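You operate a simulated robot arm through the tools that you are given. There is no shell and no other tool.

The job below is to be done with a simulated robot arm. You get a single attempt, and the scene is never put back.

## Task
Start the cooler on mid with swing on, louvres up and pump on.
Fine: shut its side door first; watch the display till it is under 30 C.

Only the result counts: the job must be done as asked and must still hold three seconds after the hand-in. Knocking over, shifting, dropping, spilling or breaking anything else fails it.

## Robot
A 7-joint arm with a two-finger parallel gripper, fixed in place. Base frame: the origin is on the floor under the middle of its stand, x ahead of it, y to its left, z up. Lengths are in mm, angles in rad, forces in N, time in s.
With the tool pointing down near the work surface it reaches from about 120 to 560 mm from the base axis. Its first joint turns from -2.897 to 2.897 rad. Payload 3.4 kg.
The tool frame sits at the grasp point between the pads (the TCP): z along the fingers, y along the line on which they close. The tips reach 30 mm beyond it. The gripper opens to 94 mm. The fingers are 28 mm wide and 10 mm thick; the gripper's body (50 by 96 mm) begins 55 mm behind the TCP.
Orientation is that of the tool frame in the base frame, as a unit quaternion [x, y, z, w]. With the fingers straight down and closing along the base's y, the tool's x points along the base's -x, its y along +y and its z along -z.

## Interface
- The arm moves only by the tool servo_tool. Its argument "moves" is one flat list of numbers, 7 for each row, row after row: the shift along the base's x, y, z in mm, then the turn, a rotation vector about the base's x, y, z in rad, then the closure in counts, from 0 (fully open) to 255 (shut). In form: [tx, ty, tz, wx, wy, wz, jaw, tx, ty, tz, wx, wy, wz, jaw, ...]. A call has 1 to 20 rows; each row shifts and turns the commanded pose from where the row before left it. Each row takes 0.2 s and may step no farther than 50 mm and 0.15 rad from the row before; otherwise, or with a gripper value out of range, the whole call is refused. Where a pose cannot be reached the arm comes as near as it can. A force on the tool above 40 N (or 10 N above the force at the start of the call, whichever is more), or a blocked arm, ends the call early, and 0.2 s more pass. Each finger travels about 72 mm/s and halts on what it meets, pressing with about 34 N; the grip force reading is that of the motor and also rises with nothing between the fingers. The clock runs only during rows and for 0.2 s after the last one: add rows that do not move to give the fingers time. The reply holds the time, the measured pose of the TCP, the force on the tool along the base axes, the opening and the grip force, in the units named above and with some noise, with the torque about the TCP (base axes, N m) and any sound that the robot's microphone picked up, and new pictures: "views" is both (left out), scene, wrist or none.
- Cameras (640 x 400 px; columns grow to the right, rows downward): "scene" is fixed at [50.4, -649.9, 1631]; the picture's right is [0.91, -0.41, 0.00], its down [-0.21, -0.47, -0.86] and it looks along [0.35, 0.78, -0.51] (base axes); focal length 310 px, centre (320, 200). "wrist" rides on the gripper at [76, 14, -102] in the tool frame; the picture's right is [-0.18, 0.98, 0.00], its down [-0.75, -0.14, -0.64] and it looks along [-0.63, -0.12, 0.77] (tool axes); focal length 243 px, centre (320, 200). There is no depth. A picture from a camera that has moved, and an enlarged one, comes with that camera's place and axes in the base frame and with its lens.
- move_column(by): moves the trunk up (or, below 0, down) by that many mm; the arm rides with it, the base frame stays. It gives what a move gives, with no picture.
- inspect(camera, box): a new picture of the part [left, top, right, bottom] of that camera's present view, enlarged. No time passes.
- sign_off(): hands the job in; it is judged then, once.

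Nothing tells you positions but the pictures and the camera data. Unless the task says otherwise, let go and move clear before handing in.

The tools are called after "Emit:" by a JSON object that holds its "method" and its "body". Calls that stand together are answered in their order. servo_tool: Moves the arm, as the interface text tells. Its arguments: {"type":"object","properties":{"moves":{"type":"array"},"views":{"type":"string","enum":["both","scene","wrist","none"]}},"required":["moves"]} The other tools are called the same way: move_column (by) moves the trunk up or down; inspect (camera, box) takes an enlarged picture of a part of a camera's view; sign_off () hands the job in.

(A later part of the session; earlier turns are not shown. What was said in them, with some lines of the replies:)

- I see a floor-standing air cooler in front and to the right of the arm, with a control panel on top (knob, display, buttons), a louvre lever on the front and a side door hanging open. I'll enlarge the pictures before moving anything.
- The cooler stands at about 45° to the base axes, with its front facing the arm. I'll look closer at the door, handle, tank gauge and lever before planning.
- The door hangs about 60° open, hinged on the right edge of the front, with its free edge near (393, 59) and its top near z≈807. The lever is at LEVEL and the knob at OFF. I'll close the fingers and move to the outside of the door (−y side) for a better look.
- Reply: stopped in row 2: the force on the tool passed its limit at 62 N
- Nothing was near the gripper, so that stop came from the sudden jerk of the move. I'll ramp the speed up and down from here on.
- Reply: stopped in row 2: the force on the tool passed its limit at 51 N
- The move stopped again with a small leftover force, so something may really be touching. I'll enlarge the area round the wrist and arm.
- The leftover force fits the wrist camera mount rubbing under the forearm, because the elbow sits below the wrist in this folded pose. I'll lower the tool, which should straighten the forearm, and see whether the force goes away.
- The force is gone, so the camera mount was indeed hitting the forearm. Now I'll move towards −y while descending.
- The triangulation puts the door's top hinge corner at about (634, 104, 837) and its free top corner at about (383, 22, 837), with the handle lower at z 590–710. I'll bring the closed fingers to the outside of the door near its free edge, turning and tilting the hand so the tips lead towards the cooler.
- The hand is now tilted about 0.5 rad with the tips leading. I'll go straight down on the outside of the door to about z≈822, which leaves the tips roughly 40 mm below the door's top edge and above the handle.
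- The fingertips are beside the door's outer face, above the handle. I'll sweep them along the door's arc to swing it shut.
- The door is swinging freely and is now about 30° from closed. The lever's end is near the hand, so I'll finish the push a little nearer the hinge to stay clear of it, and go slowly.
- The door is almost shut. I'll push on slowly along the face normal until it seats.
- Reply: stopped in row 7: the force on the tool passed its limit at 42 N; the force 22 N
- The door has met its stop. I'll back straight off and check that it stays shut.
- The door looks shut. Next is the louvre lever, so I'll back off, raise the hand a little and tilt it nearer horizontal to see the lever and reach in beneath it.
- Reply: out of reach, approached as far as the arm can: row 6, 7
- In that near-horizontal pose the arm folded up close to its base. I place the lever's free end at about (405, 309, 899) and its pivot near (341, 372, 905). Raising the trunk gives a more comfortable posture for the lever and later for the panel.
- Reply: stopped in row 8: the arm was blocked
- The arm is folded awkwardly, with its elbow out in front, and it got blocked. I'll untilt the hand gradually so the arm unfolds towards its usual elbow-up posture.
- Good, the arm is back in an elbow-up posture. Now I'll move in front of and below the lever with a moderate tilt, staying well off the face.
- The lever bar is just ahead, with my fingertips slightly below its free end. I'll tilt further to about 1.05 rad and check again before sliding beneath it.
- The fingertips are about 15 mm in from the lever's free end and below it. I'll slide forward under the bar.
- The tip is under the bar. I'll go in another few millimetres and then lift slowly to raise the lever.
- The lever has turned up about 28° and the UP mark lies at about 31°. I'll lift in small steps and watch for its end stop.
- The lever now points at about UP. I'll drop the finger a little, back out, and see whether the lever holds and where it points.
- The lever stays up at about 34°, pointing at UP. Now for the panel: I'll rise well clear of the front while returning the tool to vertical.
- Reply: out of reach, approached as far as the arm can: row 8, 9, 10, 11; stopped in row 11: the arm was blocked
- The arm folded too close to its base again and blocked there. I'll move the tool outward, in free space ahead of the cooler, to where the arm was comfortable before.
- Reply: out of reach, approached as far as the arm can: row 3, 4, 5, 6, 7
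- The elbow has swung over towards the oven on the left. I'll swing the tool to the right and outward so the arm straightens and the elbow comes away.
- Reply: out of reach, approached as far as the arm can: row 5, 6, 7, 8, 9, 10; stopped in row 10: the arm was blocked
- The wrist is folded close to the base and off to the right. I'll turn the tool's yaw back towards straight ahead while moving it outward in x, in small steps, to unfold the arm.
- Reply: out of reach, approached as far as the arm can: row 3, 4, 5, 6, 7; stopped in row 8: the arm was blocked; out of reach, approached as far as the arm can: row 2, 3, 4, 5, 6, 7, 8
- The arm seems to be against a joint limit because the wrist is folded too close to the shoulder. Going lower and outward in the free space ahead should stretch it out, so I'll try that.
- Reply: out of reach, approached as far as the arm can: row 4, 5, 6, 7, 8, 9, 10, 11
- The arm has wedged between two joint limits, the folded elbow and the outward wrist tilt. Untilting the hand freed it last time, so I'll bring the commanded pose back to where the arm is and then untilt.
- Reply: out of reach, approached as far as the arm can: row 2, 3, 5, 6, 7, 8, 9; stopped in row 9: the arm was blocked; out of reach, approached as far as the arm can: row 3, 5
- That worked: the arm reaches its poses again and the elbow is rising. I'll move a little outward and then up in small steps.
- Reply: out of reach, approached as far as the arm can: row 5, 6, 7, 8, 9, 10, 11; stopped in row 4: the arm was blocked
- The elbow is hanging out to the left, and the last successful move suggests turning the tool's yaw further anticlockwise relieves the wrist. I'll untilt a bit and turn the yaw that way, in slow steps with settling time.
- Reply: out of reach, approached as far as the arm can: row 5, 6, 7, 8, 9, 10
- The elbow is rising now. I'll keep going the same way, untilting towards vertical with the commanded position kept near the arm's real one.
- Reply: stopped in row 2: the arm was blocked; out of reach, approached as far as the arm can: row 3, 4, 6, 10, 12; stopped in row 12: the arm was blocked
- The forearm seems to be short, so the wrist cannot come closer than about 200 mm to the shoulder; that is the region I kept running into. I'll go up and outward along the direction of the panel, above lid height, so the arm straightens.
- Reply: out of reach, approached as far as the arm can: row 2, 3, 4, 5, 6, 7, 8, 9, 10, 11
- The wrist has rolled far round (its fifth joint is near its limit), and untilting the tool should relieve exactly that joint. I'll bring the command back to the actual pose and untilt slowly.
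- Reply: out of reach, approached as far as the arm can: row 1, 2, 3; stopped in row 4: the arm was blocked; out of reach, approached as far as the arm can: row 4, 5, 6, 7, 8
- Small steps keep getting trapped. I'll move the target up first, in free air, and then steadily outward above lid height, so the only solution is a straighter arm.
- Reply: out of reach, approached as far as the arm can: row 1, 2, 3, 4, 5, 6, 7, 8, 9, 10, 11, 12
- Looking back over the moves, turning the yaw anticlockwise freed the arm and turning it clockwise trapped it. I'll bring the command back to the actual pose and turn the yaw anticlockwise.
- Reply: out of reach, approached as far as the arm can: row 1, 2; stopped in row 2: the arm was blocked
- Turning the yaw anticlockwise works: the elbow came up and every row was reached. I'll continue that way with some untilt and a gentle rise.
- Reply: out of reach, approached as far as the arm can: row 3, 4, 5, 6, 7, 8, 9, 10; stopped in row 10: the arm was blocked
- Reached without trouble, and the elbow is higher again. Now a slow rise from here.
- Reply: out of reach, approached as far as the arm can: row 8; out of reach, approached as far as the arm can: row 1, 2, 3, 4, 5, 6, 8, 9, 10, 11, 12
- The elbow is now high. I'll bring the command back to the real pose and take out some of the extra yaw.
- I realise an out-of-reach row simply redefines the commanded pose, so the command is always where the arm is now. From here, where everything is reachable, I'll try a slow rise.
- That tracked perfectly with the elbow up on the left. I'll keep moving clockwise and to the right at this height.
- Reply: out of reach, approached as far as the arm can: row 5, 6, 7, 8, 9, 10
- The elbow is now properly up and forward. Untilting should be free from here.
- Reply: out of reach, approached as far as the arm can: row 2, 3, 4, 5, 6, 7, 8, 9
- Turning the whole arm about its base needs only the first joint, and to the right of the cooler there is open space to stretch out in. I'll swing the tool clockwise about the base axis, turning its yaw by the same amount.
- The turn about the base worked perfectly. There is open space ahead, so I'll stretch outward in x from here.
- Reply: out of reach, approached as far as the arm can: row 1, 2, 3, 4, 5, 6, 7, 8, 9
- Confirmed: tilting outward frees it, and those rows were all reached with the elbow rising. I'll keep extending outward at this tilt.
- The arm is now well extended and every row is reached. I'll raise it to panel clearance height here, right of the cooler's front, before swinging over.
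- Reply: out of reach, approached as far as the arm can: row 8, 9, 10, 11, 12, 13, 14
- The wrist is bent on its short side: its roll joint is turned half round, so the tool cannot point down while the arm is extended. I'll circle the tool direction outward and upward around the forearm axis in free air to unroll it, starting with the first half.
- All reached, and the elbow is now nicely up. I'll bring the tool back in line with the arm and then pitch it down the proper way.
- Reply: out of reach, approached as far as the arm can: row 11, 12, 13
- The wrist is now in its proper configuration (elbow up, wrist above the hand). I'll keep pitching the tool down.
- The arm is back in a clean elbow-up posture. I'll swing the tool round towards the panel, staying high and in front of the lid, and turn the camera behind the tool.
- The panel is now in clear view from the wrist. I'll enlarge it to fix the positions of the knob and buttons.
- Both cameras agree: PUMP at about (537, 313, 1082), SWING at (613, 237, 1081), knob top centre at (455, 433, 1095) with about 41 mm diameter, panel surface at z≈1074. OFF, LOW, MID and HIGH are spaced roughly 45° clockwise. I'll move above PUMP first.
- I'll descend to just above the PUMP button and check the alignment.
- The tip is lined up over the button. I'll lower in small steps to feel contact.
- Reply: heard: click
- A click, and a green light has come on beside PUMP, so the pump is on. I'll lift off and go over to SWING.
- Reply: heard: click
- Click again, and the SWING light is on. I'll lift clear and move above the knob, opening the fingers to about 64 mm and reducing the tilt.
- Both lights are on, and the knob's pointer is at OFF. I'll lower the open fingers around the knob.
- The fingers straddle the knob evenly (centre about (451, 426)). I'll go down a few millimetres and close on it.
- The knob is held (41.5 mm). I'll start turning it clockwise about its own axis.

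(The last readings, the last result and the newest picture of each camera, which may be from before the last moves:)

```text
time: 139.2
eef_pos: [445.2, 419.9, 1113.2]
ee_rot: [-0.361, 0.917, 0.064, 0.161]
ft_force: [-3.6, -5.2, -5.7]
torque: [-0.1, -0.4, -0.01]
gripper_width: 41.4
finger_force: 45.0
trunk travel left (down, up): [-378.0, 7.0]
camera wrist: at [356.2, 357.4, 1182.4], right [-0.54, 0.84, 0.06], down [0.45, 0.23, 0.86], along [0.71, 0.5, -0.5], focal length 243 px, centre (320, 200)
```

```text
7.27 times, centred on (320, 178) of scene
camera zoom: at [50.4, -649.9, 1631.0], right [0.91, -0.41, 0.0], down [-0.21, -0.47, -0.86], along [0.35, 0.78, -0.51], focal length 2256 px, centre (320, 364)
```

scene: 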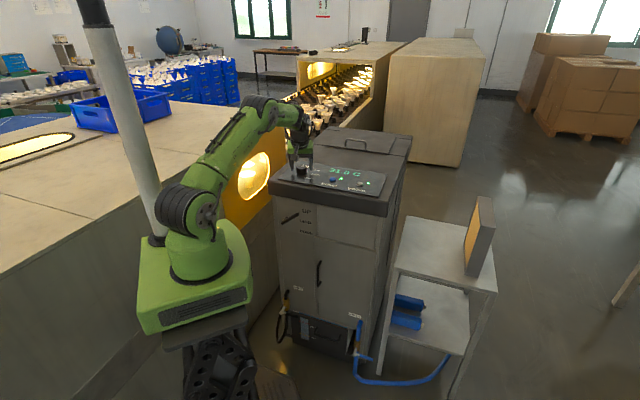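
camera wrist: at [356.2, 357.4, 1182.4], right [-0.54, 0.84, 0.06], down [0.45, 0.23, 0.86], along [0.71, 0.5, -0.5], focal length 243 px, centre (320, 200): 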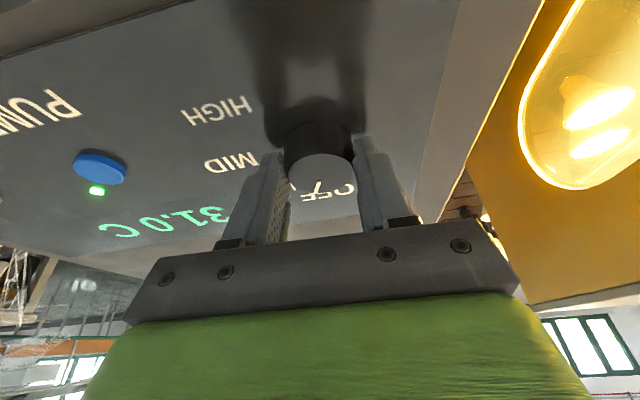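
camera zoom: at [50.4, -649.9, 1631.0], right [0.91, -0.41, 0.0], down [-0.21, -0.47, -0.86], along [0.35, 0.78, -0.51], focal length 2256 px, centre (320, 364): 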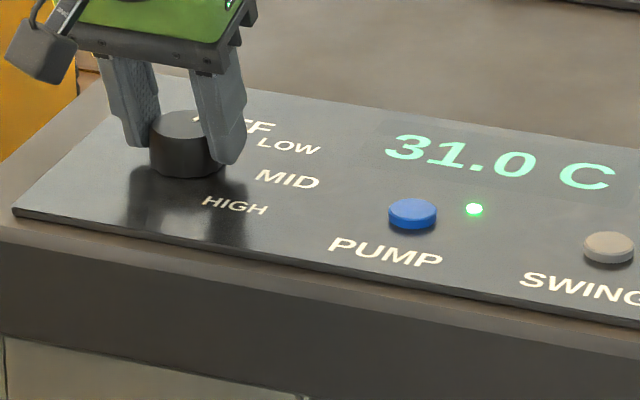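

The knob turns with the gripper. I'll continue to about 46°.

Emit:
{"method": "servo_tool", "body": {"moves": [-0.26, 0.37, 0, 0, 0, -0.05, 255, -0.24, 0.37, 0, 0, 0, -0.05, 255, -0.23, 0.4, 0, 0, 0, -0.05, 255, -0.21, 0.4, 0, 0, 0, -0.05, 255, -0.18, 0.4, 0, 0, 0, -0.05, 255, -0.16, 0.43, 0, 0, 0, -0.05, 255, -0.15, 0.43, 0, 0, 0, -0.05, 255, -0.12, 0.43, 0, 0, 0, -0.05, 255], "views": "wrist"}}

Emit:
{"method": "inspect", "body": {"camera": "wrist", "box": [200, 60, 420, 240]}}

Emit:
{"method": "inspect", "body": {"camera": "scene", "box": [280, 150, 360, 205]}}

```text
time: 141.0
eef_pos: [443.8, 422.0, 1113.5]
ee_rot: [-0.17, 0.97, 0.03, 0.171]
ft_force: [-1.1, -6.4, -0.7]
torque: [-0.76, 0.5, -0.06]
gripper_width: 41.5
finger_force: 44.6
trunk travel left (down, up): [-378.0, 7.0]
camera wrist: at [337.3, 398.9, 1182.1], right [-0.17, 0.98, 0.06], down [0.51, 0.03, 0.86], along [0.85, 0.18, -0.5], focal length 243 px, centre (320, 200)
```

wrist: 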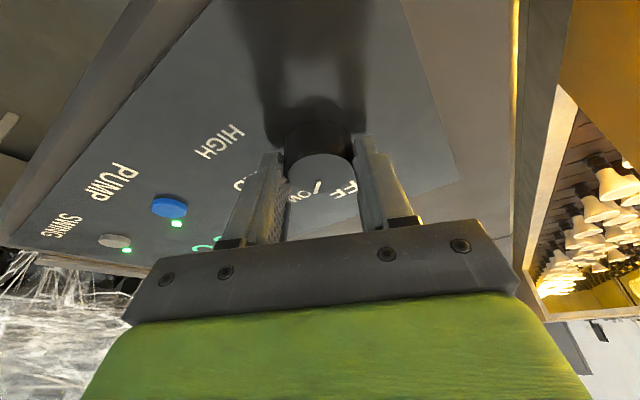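

```text
2.22 times, centred on (310, 150) of wrist
camera zoom: at [337.3, 398.9, 1182.1], right [-0.17, 0.98, 0.06], down [0.51, 0.03, 0.86], along [0.85, 0.18, -0.5], focal length 539 px, centre (342, 311)
```

zoom: 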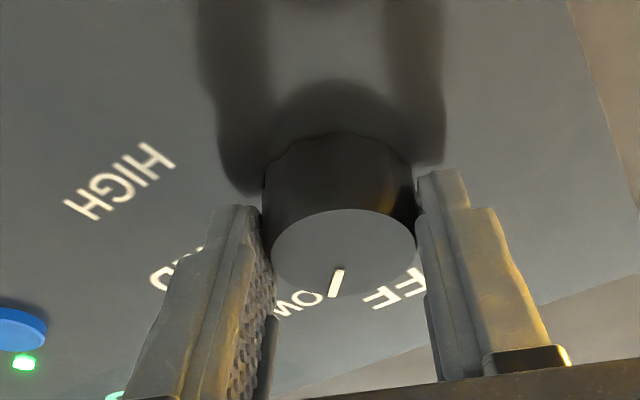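

```text
7.27 times, centred on (320, 178) of scene
camera zoom: at [50.4, -649.9, 1631.0], right [0.91, -0.41, 0.0], down [-0.21, -0.47, -0.86], along [0.35, 0.78, -0.51], focal length 2256 px, centre (320, 364)
```

zoom: 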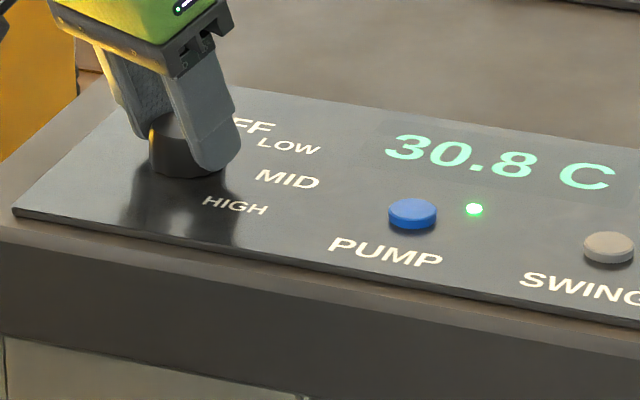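

The display has dropped to 30.8 °C, so the cooler is running on LOW. I'll open the fingers, turn the hand back about the knob axis, and take a second grip for the remaining 45°.

Emit:
{"method": "servo_tool", "body": {"moves": [0, 0, 0, 0, 0, 0, 120, 0, 0, 0, 0, 0, 0, 80, 0, 0, 0, 0, 0, 0, 80, 0, 0, 0, 0, 0, 0, 80], "views": "wrist"}}

Emit:
{"method": "inspect", "body": {"camera": "wrist", "box": [200, 60, 420, 240]}}

```text
time: 142.0
eef_pos: [442.8, 423.2, 1113.0]
ee_rot: [-0.173, 0.97, 0.031, 0.171]
ft_force: [1.3, 0.1, -0.1]
torque: [0.04, 0.01, -0.01]
gripper_width: 64.5
finger_force: 0.1
trunk travel left (down, up): [-378.0, 7.0]
camera wrist: at [337.3, 399.7, 1181.8], right [-0.18, 0.98, 0.06], down [0.51, 0.03, 0.86], along [0.84, 0.18, -0.5], focal length 243 px, centre (320, 200)
```

wrist: 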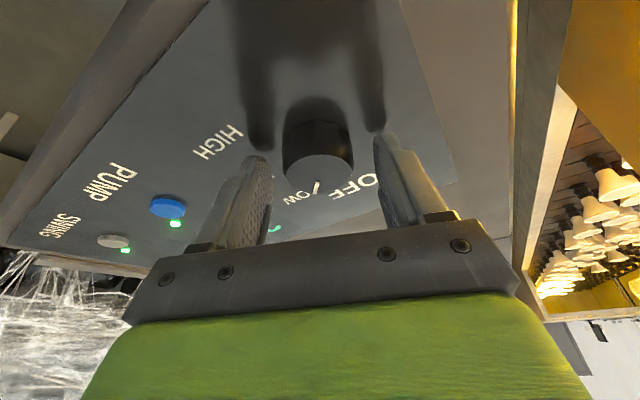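

```text
2.22 times, centred on (310, 150) of wrist
camera zoom: at [337.3, 399.7, 1181.8], right [-0.18, 0.98, 0.06], down [0.51, 0.03, 0.86], along [0.84, 0.18, -0.5], focal length 539 px, centre (342, 311)
```

zoom: 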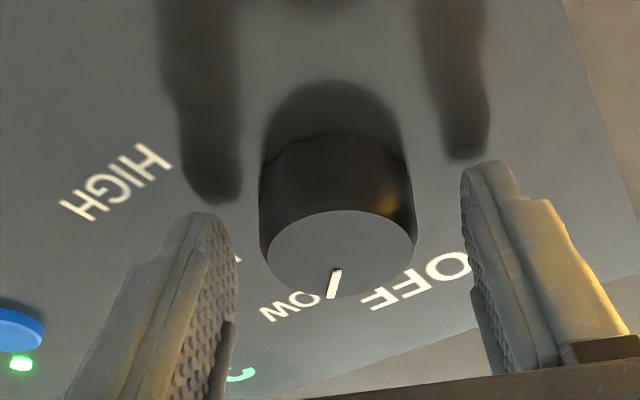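

The pointer now sits at LOW (about 45° from OFF) and stays there. I'll turn the open hand back around the knob.

Emit:
{"method": "servo_tool", "body": {"moves": [0.12, -0.43, 0, 0, 0, 0.05, 80, 0.15, -0.43, 0, 0, 0, 0.05, 80, 0.16, -0.43, 0, 0, 0, 0.05, 80, 0.18, -0.4, 0, 0, 0, 0.05, 80, 0.21, -0.4, 0, 0, 0, 0.05, 80, 0.23, -0.4, 0, 0, 0, 0.05, 80, 0.24, -0.37, 0, 0, 0, 0.05, 80, 0.26, -0.37, 0, 0, 0, 0.05, 80, 0.28, -0.34, 0, 0, 0, 0.05, 80, 0.3, -0.34, 0, 0, 0, 0.05, 80, 0.31, -0.33, 0, 0, 0, 0.05, 80, 0.33, -0.3, 0, 0, 0, 0.05, 80, 0.35, -0.29, 0, 0, 0, 0.05, 80, 0.36, -0.28, 0, 0, 0, 0.05, 80, 0.36, -0.25, 0, 0, 0, 0.05, 80, 0.39, -0.23, 0, 0, 0, 0.05, 80], "views": "wrist"}}

Emit:
{"method": "inspect", "body": {"camera": "wrist", "box": [200, 60, 420, 240]}}

Emit:
{"method": "inspect", "body": {"camera": "scene", "box": [280, 145, 400, 220]}}

```text
time: 145.4
eef_pos: [448.6, 417.6, 1113.1]
ee_rot: [-0.536, 0.826, 0.096, 0.146]
ft_force: [0.7, 1.2, -0.2]
torque: [-0.01, 0.01, -0.01]
gripper_width: 64.4
finger_force: 0.0
trunk travel left (down, up): [-378.0, 7.0]
camera wrist: at [390.0, 326.3, 1182.2], right [-0.83, 0.56, 0.06], down [0.33, 0.39, 0.86], along [0.46, 0.73, -0.5], focal length 243 px, centre (320, 200)
```

wrist: 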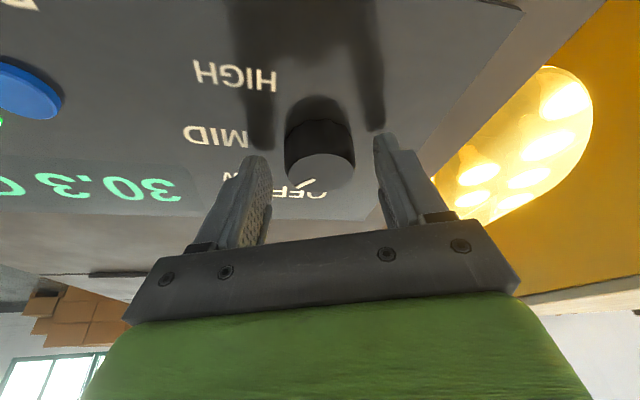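

```text
2.22 times, centred on (310, 150) of wrist
camera zoom: at [390.0, 326.3, 1182.2], right [-0.83, 0.56, 0.06], down [0.33, 0.39, 0.86], along [0.46, 0.73, -0.5], focal length 539 px, centre (342, 311)
```

zoom: 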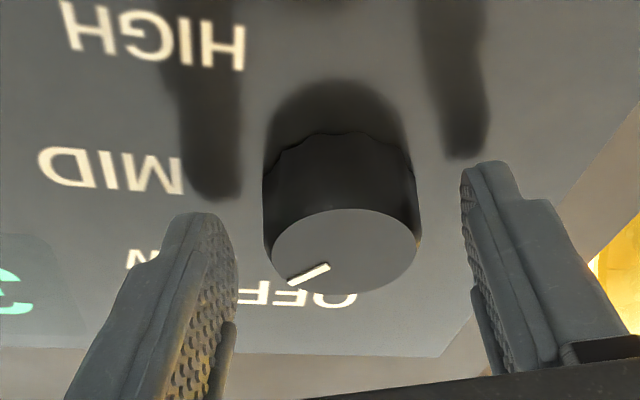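

```text
5.33 times, centred on (340, 182) of scene
camera zoom: at [50.4, -649.9, 1631.0], right [0.91, -0.41, 0.0], down [-0.21, -0.47, -0.86], along [0.35, 0.78, -0.51], focal length 1654 px, centre (213, 293)
```

zoom: 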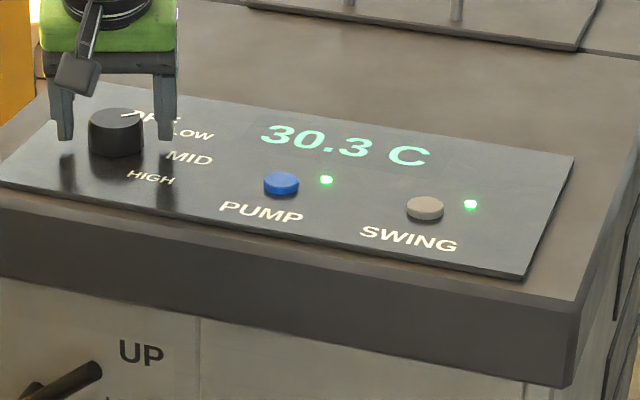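

The reading is down to 30.3 °C and the pointer stays on LOW. I'll re-grip and turn another 45° to MID.

Emit:
{"method": "servo_tool", "body": {"moves": [0, 0, 0, 0, 0, 0, 120, 0, 0, 0, 0, 0, 0, 160, 0, 0, 0, 0, 0, 0, 255, 0, 0, 0, 0, 0, 0, 255, -0.2, 0.1, 0, 0, 0, -0.025, 255, -0.2, 0.1, 0, 0, 0, -0.025, 255, -0.36, 0.25, 0, 0, 0, -0.05, 255, -0.36, 0.28, 0, 0, 0, -0.05, 255, -0.35, 0.29, 0, 0, 0, -0.05, 255, -0.33, 0.3, 0, 0, 0, -0.05, 255, -0.31, 0.33, 0, 0, 0, -0.05, 255, -0.3, 0.34, 0, 0, 0, -0.05, 255, -0.28, 0.34, 0, 0, 0, -0.05, 255], "views": "wrist"}}

Emit:
{"method": "inspect", "body": {"camera": "wrist", "box": [200, 60, 420, 240]}}

```text
time: 148.2
eef_pos: [443.2, 420.8, 1112.3]
ee_rot: [-0.36, 0.917, 0.063, 0.161]
ft_force: [-1.6, -3.5, -2.9]
torque: [-0.67, 0.0, -0.05]
gripper_width: 41.2
finger_force: 45.1
trunk travel left (down, up): [-378.0, 7.0]
camera wrist: at [356.3, 357.5, 1182.3], right [-0.54, 0.84, 0.06], down [0.45, 0.23, 0.86], along [0.71, 0.5, -0.5], focal length 243 px, centre (320, 200)
```

wrist: 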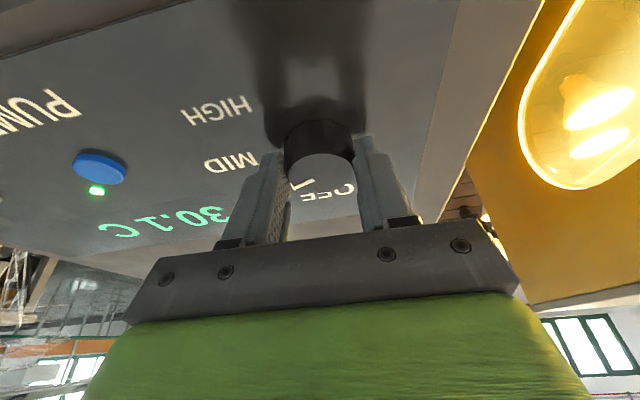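

```text
2.22 times, centred on (310, 150) of wrist
camera zoom: at [356.3, 357.5, 1182.3], right [-0.54, 0.84, 0.06], down [0.45, 0.23, 0.86], along [0.71, 0.5, -0.5], focal length 539 px, centre (342, 311)
```

zoom: 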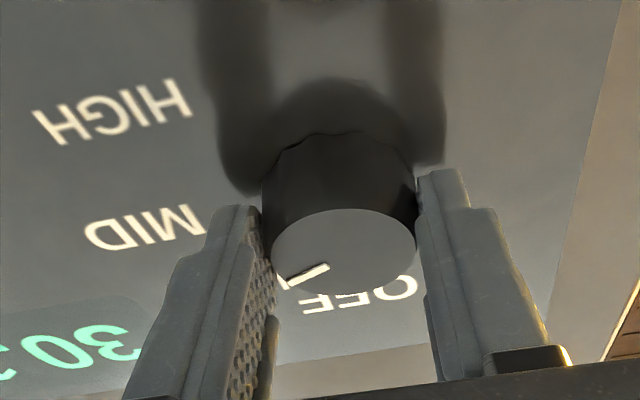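

Emit:
{"method": "servo_tool", "body": {"moves": [-0.26, 0.37, 0, 0, 0, -0.05, 255, -0.24, 0.37, 0, 0, 0, -0.05, 255, -0.23, 0.4, 0, 0, 0, -0.05, 255, -0.21, 0.4, 0, 0, 0, -0.05, 255, -0.18, 0.4, 0, 0, 0, -0.05, 255, -0.16, 0.43, 0, 0, 0, -0.05, 255, -0.15, 0.43, 0, 0, 0, -0.05, 255, -0.12, 0.43, 0, 0, 0, -0.05, 255, -0.04, 0.17, 0, 0, 0, -0.02, 255], "views": "wrist"}}

Emit:
{"method": "inspect", "body": {"camera": "wrist", "box": [200, 60, 420, 240]}}

Emit:
{"method": "inspect", "body": {"camera": "scene", "box": [280, 145, 400, 220]}}

```text
time: 150.2
eef_pos: [443.1, 422.8, 1113.4]
ee_rot: [-0.162, 0.971, 0.029, 0.172]
ft_force: [-2.4, -6.8, -3.0]
torque: [-0.8, 0.05, -0.04]
gripper_width: 41.5
finger_force: 45.3
trunk travel left (down, up): [-378.0, 7.0]
camera wrist: at [337.0, 401.2, 1182.2], right [-0.15, 0.99, 0.06], down [0.51, 0.02, 0.86], along [0.85, 0.17, -0.5], focal length 243 px, centre (320, 200)
```

wrist: 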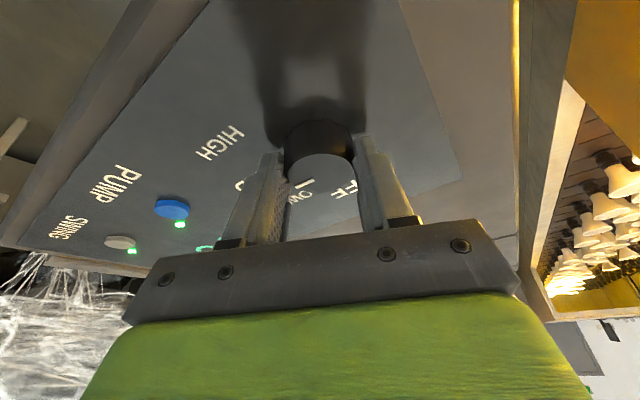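

```text
2.22 times, centred on (310, 150) of wrist
camera zoom: at [337.0, 401.2, 1182.2], right [-0.15, 0.99, 0.06], down [0.51, 0.02, 0.86], along [0.85, 0.17, -0.5], focal length 539 px, centre (342, 311)
```

zoom: 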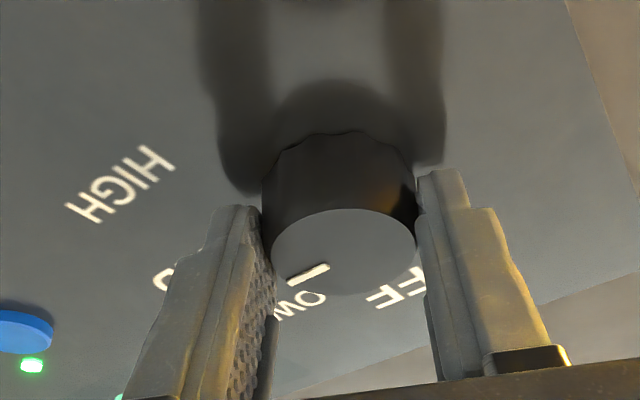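

```text
5.33 times, centred on (340, 182) of scene
camera zoom: at [50.4, -649.9, 1631.0], right [0.91, -0.41, 0.0], down [-0.21, -0.47, -0.86], along [0.35, 0.78, -0.51], focal length 1654 px, centre (213, 293)
```

zoom: 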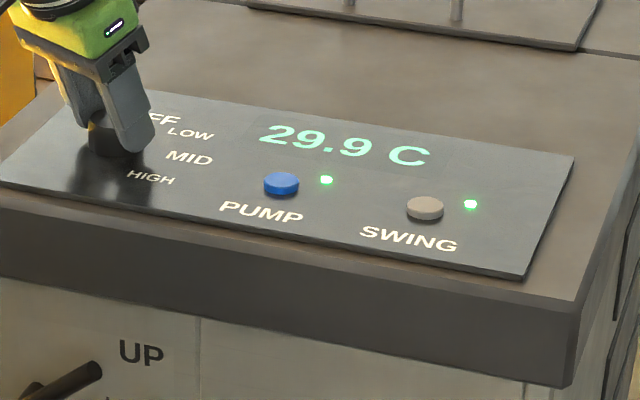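

The display reads 29.9 °C and the pointer is at about −44°, right at MID. I'll release the knob and check the pointer.

Emit:
{"method": "servo_tool", "body": {"moves": [0, 0, 0, 0, 0, 0, 120, 0, 0, 0, 0, 0, 0, 80, 0, 0, 0, 0, 0, 0, 80, 0, 0, 3, 0, 0, 0, 80, 0, 0, 8, 0, 0, 0, 80, 0, 0, 12, 0, 0, 0, 80, 0, 0, 12, 0, 0, 0, 80, 0, 0, 12, 0, 0, 0, 80, 0, 0, 8, 0, 0, 0, 80], "views": "both"}}

Emit:
{"method": "inspect", "body": {"camera": "wrist", "box": [160, 20, 440, 220]}}

Emit:
{"method": "inspect", "body": {"camera": "scene", "box": [280, 145, 400, 220]}}

```text
time: 152.2
eef_pos: [443.1, 424.1, 1169.3]
ee_rot: [-0.161, 0.971, 0.029, 0.173]
ft_force: [0.7, 0.3, -0.1]
torque: [0.0, -0.02, 0.02]
gripper_width: 64.5
finger_force: 0.0
trunk travel left (down, up): [-378.0, 7.0]
camera wrist: at [336.2, 401.9, 1238.4], right [-0.16, 0.99, 0.06], down [0.51, 0.02, 0.86], along [0.85, 0.17, -0.5], focal length 243 px, centre (320, 200)
```

scene: 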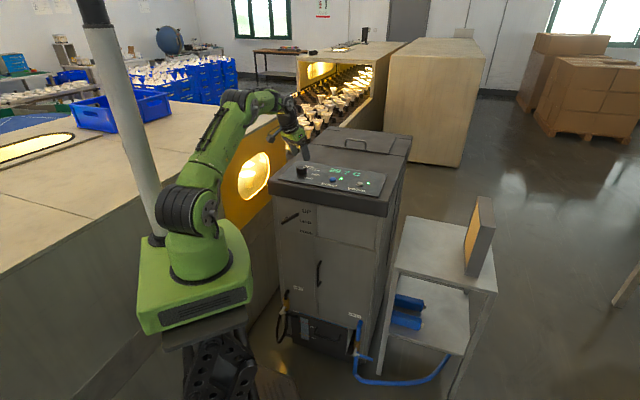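
wrist: 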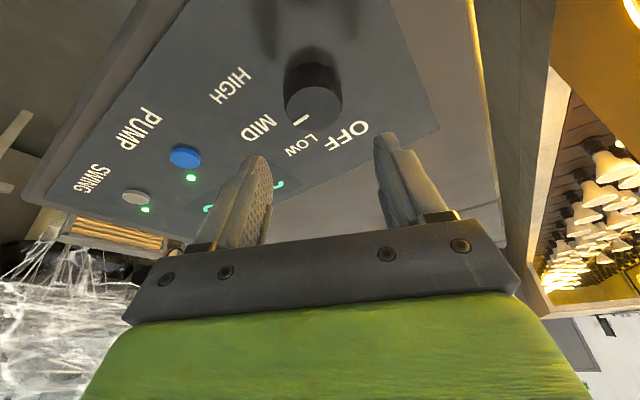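

```text
2.00 times, centred on (300, 120) of wrist
camera zoom: at [336.2, 401.9, 1238.4], right [-0.16, 0.99, 0.06], down [0.51, 0.02, 0.86], along [0.85, 0.17, -0.5], focal length 485 px, centre (360, 360)
```

zoom: 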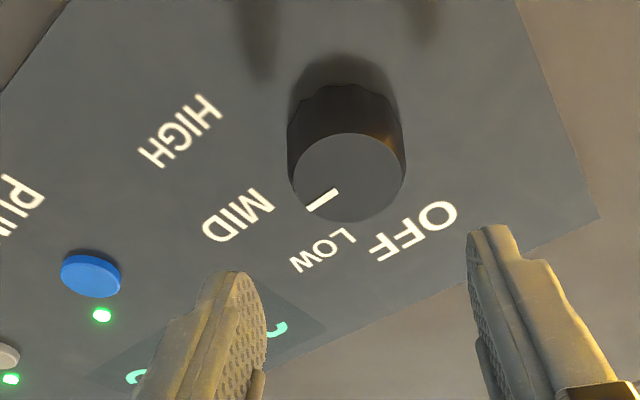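

```text
5.33 times, centred on (340, 182) of scene
camera zoom: at [50.4, -649.9, 1631.0], right [0.91, -0.41, 0.0], down [-0.21, -0.47, -0.86], along [0.35, 0.78, -0.51], focal length 1654 px, centre (213, 293)
```

zoom: 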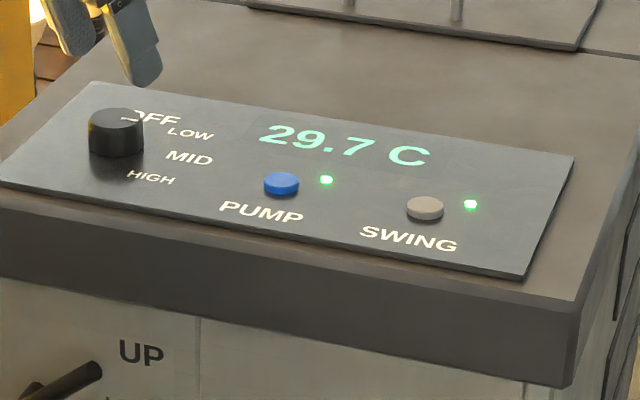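

The pointer lines up with MID, both lights are on and the display reads 29.7 °C. I'll move the hand up and back clear of the cooler and check everything once more.

Emit:
{"method": "servo_tool", "body": {"moves": [0, 0, 5, 0, 0, 0, 80, -3, -4, 8, 0, 0, 0, 80, -6, -8, 8, 0, 0, 0, 80, -8, -10, 6, 0, 0, 0, 80, -8, -12, 4, 0, 0, 0, 80, -8, -12, 0, 0, 0, 0, 80, -8, -12, 0, 0, 0, 0, 80, -8, -12, 0, 0, 0, 0, 80, -6, -10, 0, 0, 0, 0, 80, -4, -6, 0, 0, 0, 0, 80, -2, -3, 0, 0, 0, 0, 80], "views": "both"}}

Emit:
{"method": "inspect", "body": {"camera": "scene", "box": [280, 145, 400, 220]}}

Emit:
{"method": "inspect", "body": {"camera": "scene", "box": [260, 190, 420, 370]}}

Emit:
{"method": "inspect", "body": {"camera": "wrist", "box": [100, 20, 520, 240]}}

```text
time: 154.6
eef_pos: [382.9, 335.6, 1199.1]
ee_rot: [-0.161, 0.971, 0.029, 0.172]
ft_force: [-0.1, -0.1, 0.2]
torque: [-0.03, 0.04, -0.04]
gripper_width: 64.7
finger_force: 0.0
trunk travel left (down, up): [-378.0, 7.0]
camera wrist: at [276.0, 313.2, 1268.4], right [-0.16, 0.99, 0.06], down [0.51, 0.02, 0.86], along [0.85, 0.17, -0.5], focal length 243 px, centre (320, 200)
```

scene: 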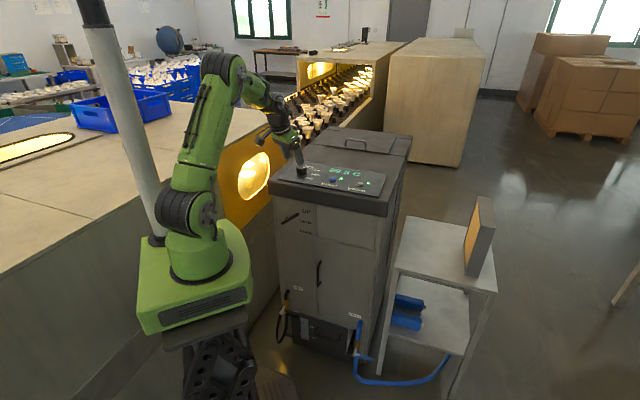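
wrist: 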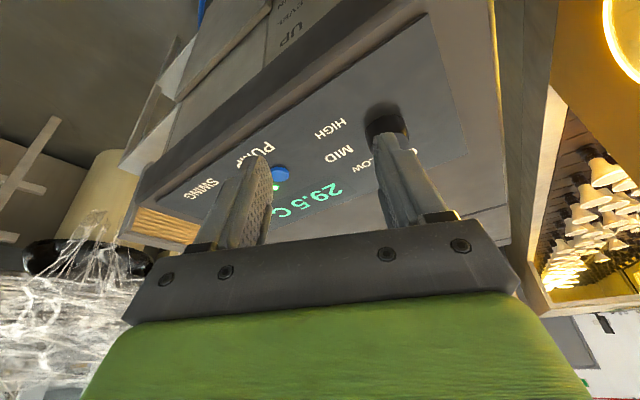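

```text
5.33 times, centred on (340, 182) of scene
camera zoom: at [50.4, -649.9, 1631.0], right [0.91, -0.41, 0.0], down [-0.21, -0.47, -0.86], along [0.35, 0.78, -0.51], focal length 1654 px, centre (213, 293)
```

zoom: 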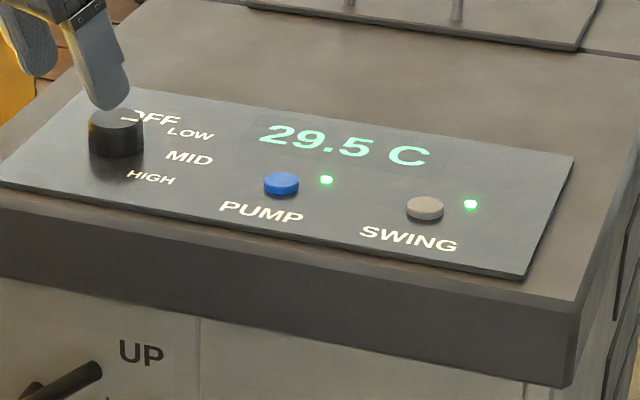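

```text
2.22 times, centred on (340, 280) of scene
camera zoom: at [50.4, -649.9, 1631.0], right [0.91, -0.41, 0.0], down [-0.21, -0.47, -0.86], along [0.35, 0.78, -0.51], focal length 689 px, centre (276, 22)
```

zoom: 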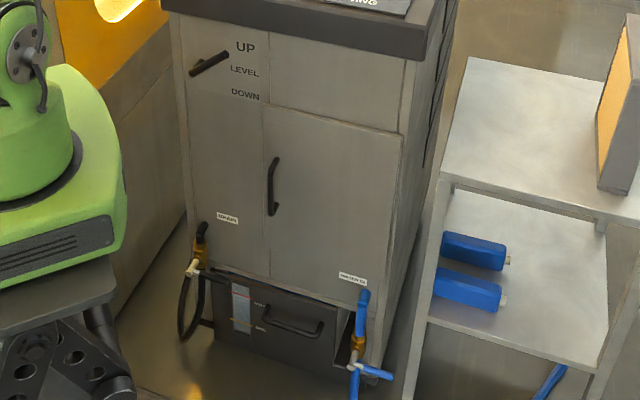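

```text
1.52 times, centred on (310, 130) of wrist
camera zoom: at [276.0, 313.2, 1268.4], right [-0.16, 0.99, 0.06], down [0.51, 0.02, 0.86], along [0.85, 0.17, -0.5], focal length 370 px, centre (335, 307)
```

zoom: 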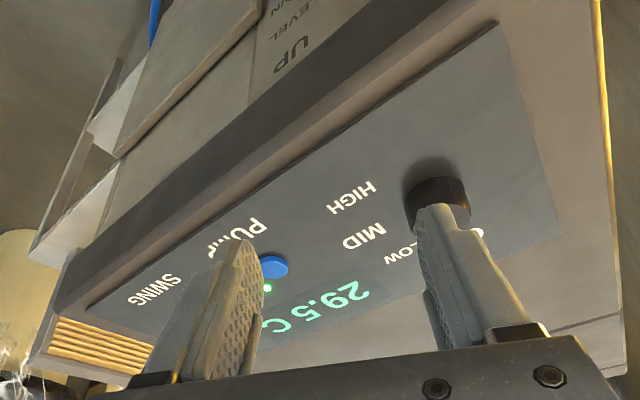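

Temperature is 29.5 °C and still falling. I'll take a last close look at whether the door is flush and at the lever.

Emit:
{"method": "inspect", "body": {"camera": "scene", "box": [310, 230, 370, 275]}}

Emit:
{"method": "inspect", "body": {"camera": "scene", "box": [310, 270, 380, 350]}}

Emit:
{"method": "inspect", "body": {"camera": "scene", "box": [270, 195, 350, 245]}}

```text
8.89 times, centred on (340, 252) of scene
camera zoom: at [50.4, -649.9, 1631.0], right [0.91, -0.41, 0.0], down [-0.21, -0.47, -0.86], along [0.35, 0.78, -0.51], focal length 2757 px, centre (142, -267)
```

zoom: 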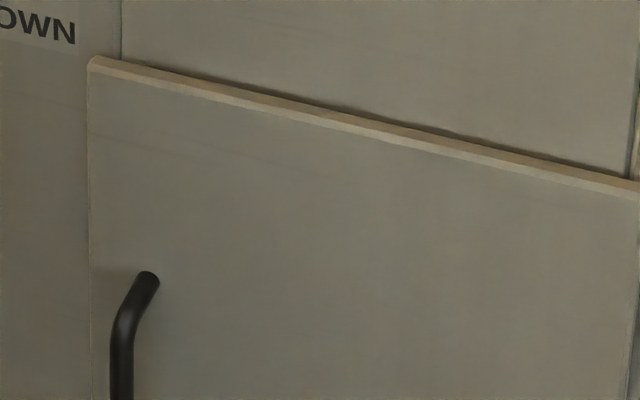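

```text
5.00 times, centred on (345, 310) of scene
camera zoom: at [50.4, -649.9, 1631.0], right [0.91, -0.41, 0.0], down [-0.21, -0.47, -0.86], along [0.35, 0.78, -0.51], focal length 1551 px, centre (195, -350)
```

zoom: 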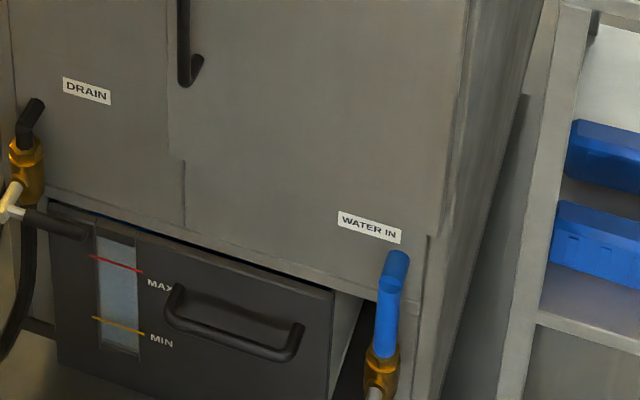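

```text
8.00 times, centred on (310, 220) of scene
camera zoom: at [50.4, -649.9, 1631.0], right [0.91, -0.41, 0.0], down [-0.21, -0.47, -0.86], along [0.35, 0.78, -0.51], focal length 2481 px, centre (400, 40)
```

zoom: 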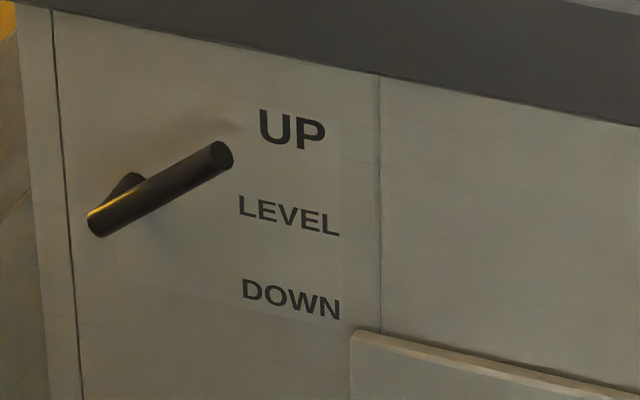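

Everything holds: the door is flush, the louvre lever is at UP, the knob at MID, the PUMP and SWING lights are on, and the display reads 29.5 °C. The hand is open and clear of the cooler, so I'm handing in.

Emit:
{"method": "sign_off", "body": {}}

```text
The job is handed in.
```

The cooler is running on mid, with the pump and swing on, the louvres up and the side door shut. I handed the job in with the display at 29.5 °C and still falling.

- **Door:** I shut it first by pushing it until it met its stop. It sat flush in every later check.
- **Louvres:** the lever points at UP, about 38° above level. It crept up about 4° after I let go of it, and I left it there.
- **Pump and swing:** each button clicked once, and both green lights stayed on.
- **Fan speed:** I turned the knob from OFF to MID in two grips, and the pointer lines up with the MID label.
- **Temperature:** the display went from 31.0 °C to below 30 °C by about 150 seconds.

While I was working in front of the cooler, the arm got stuck in a folded pose and took some time to free. I saw nothing knocked or moved, apart possibly from that small lever shift, which I didn't see happen. The hand was open and clear of the cooler at hand-in.
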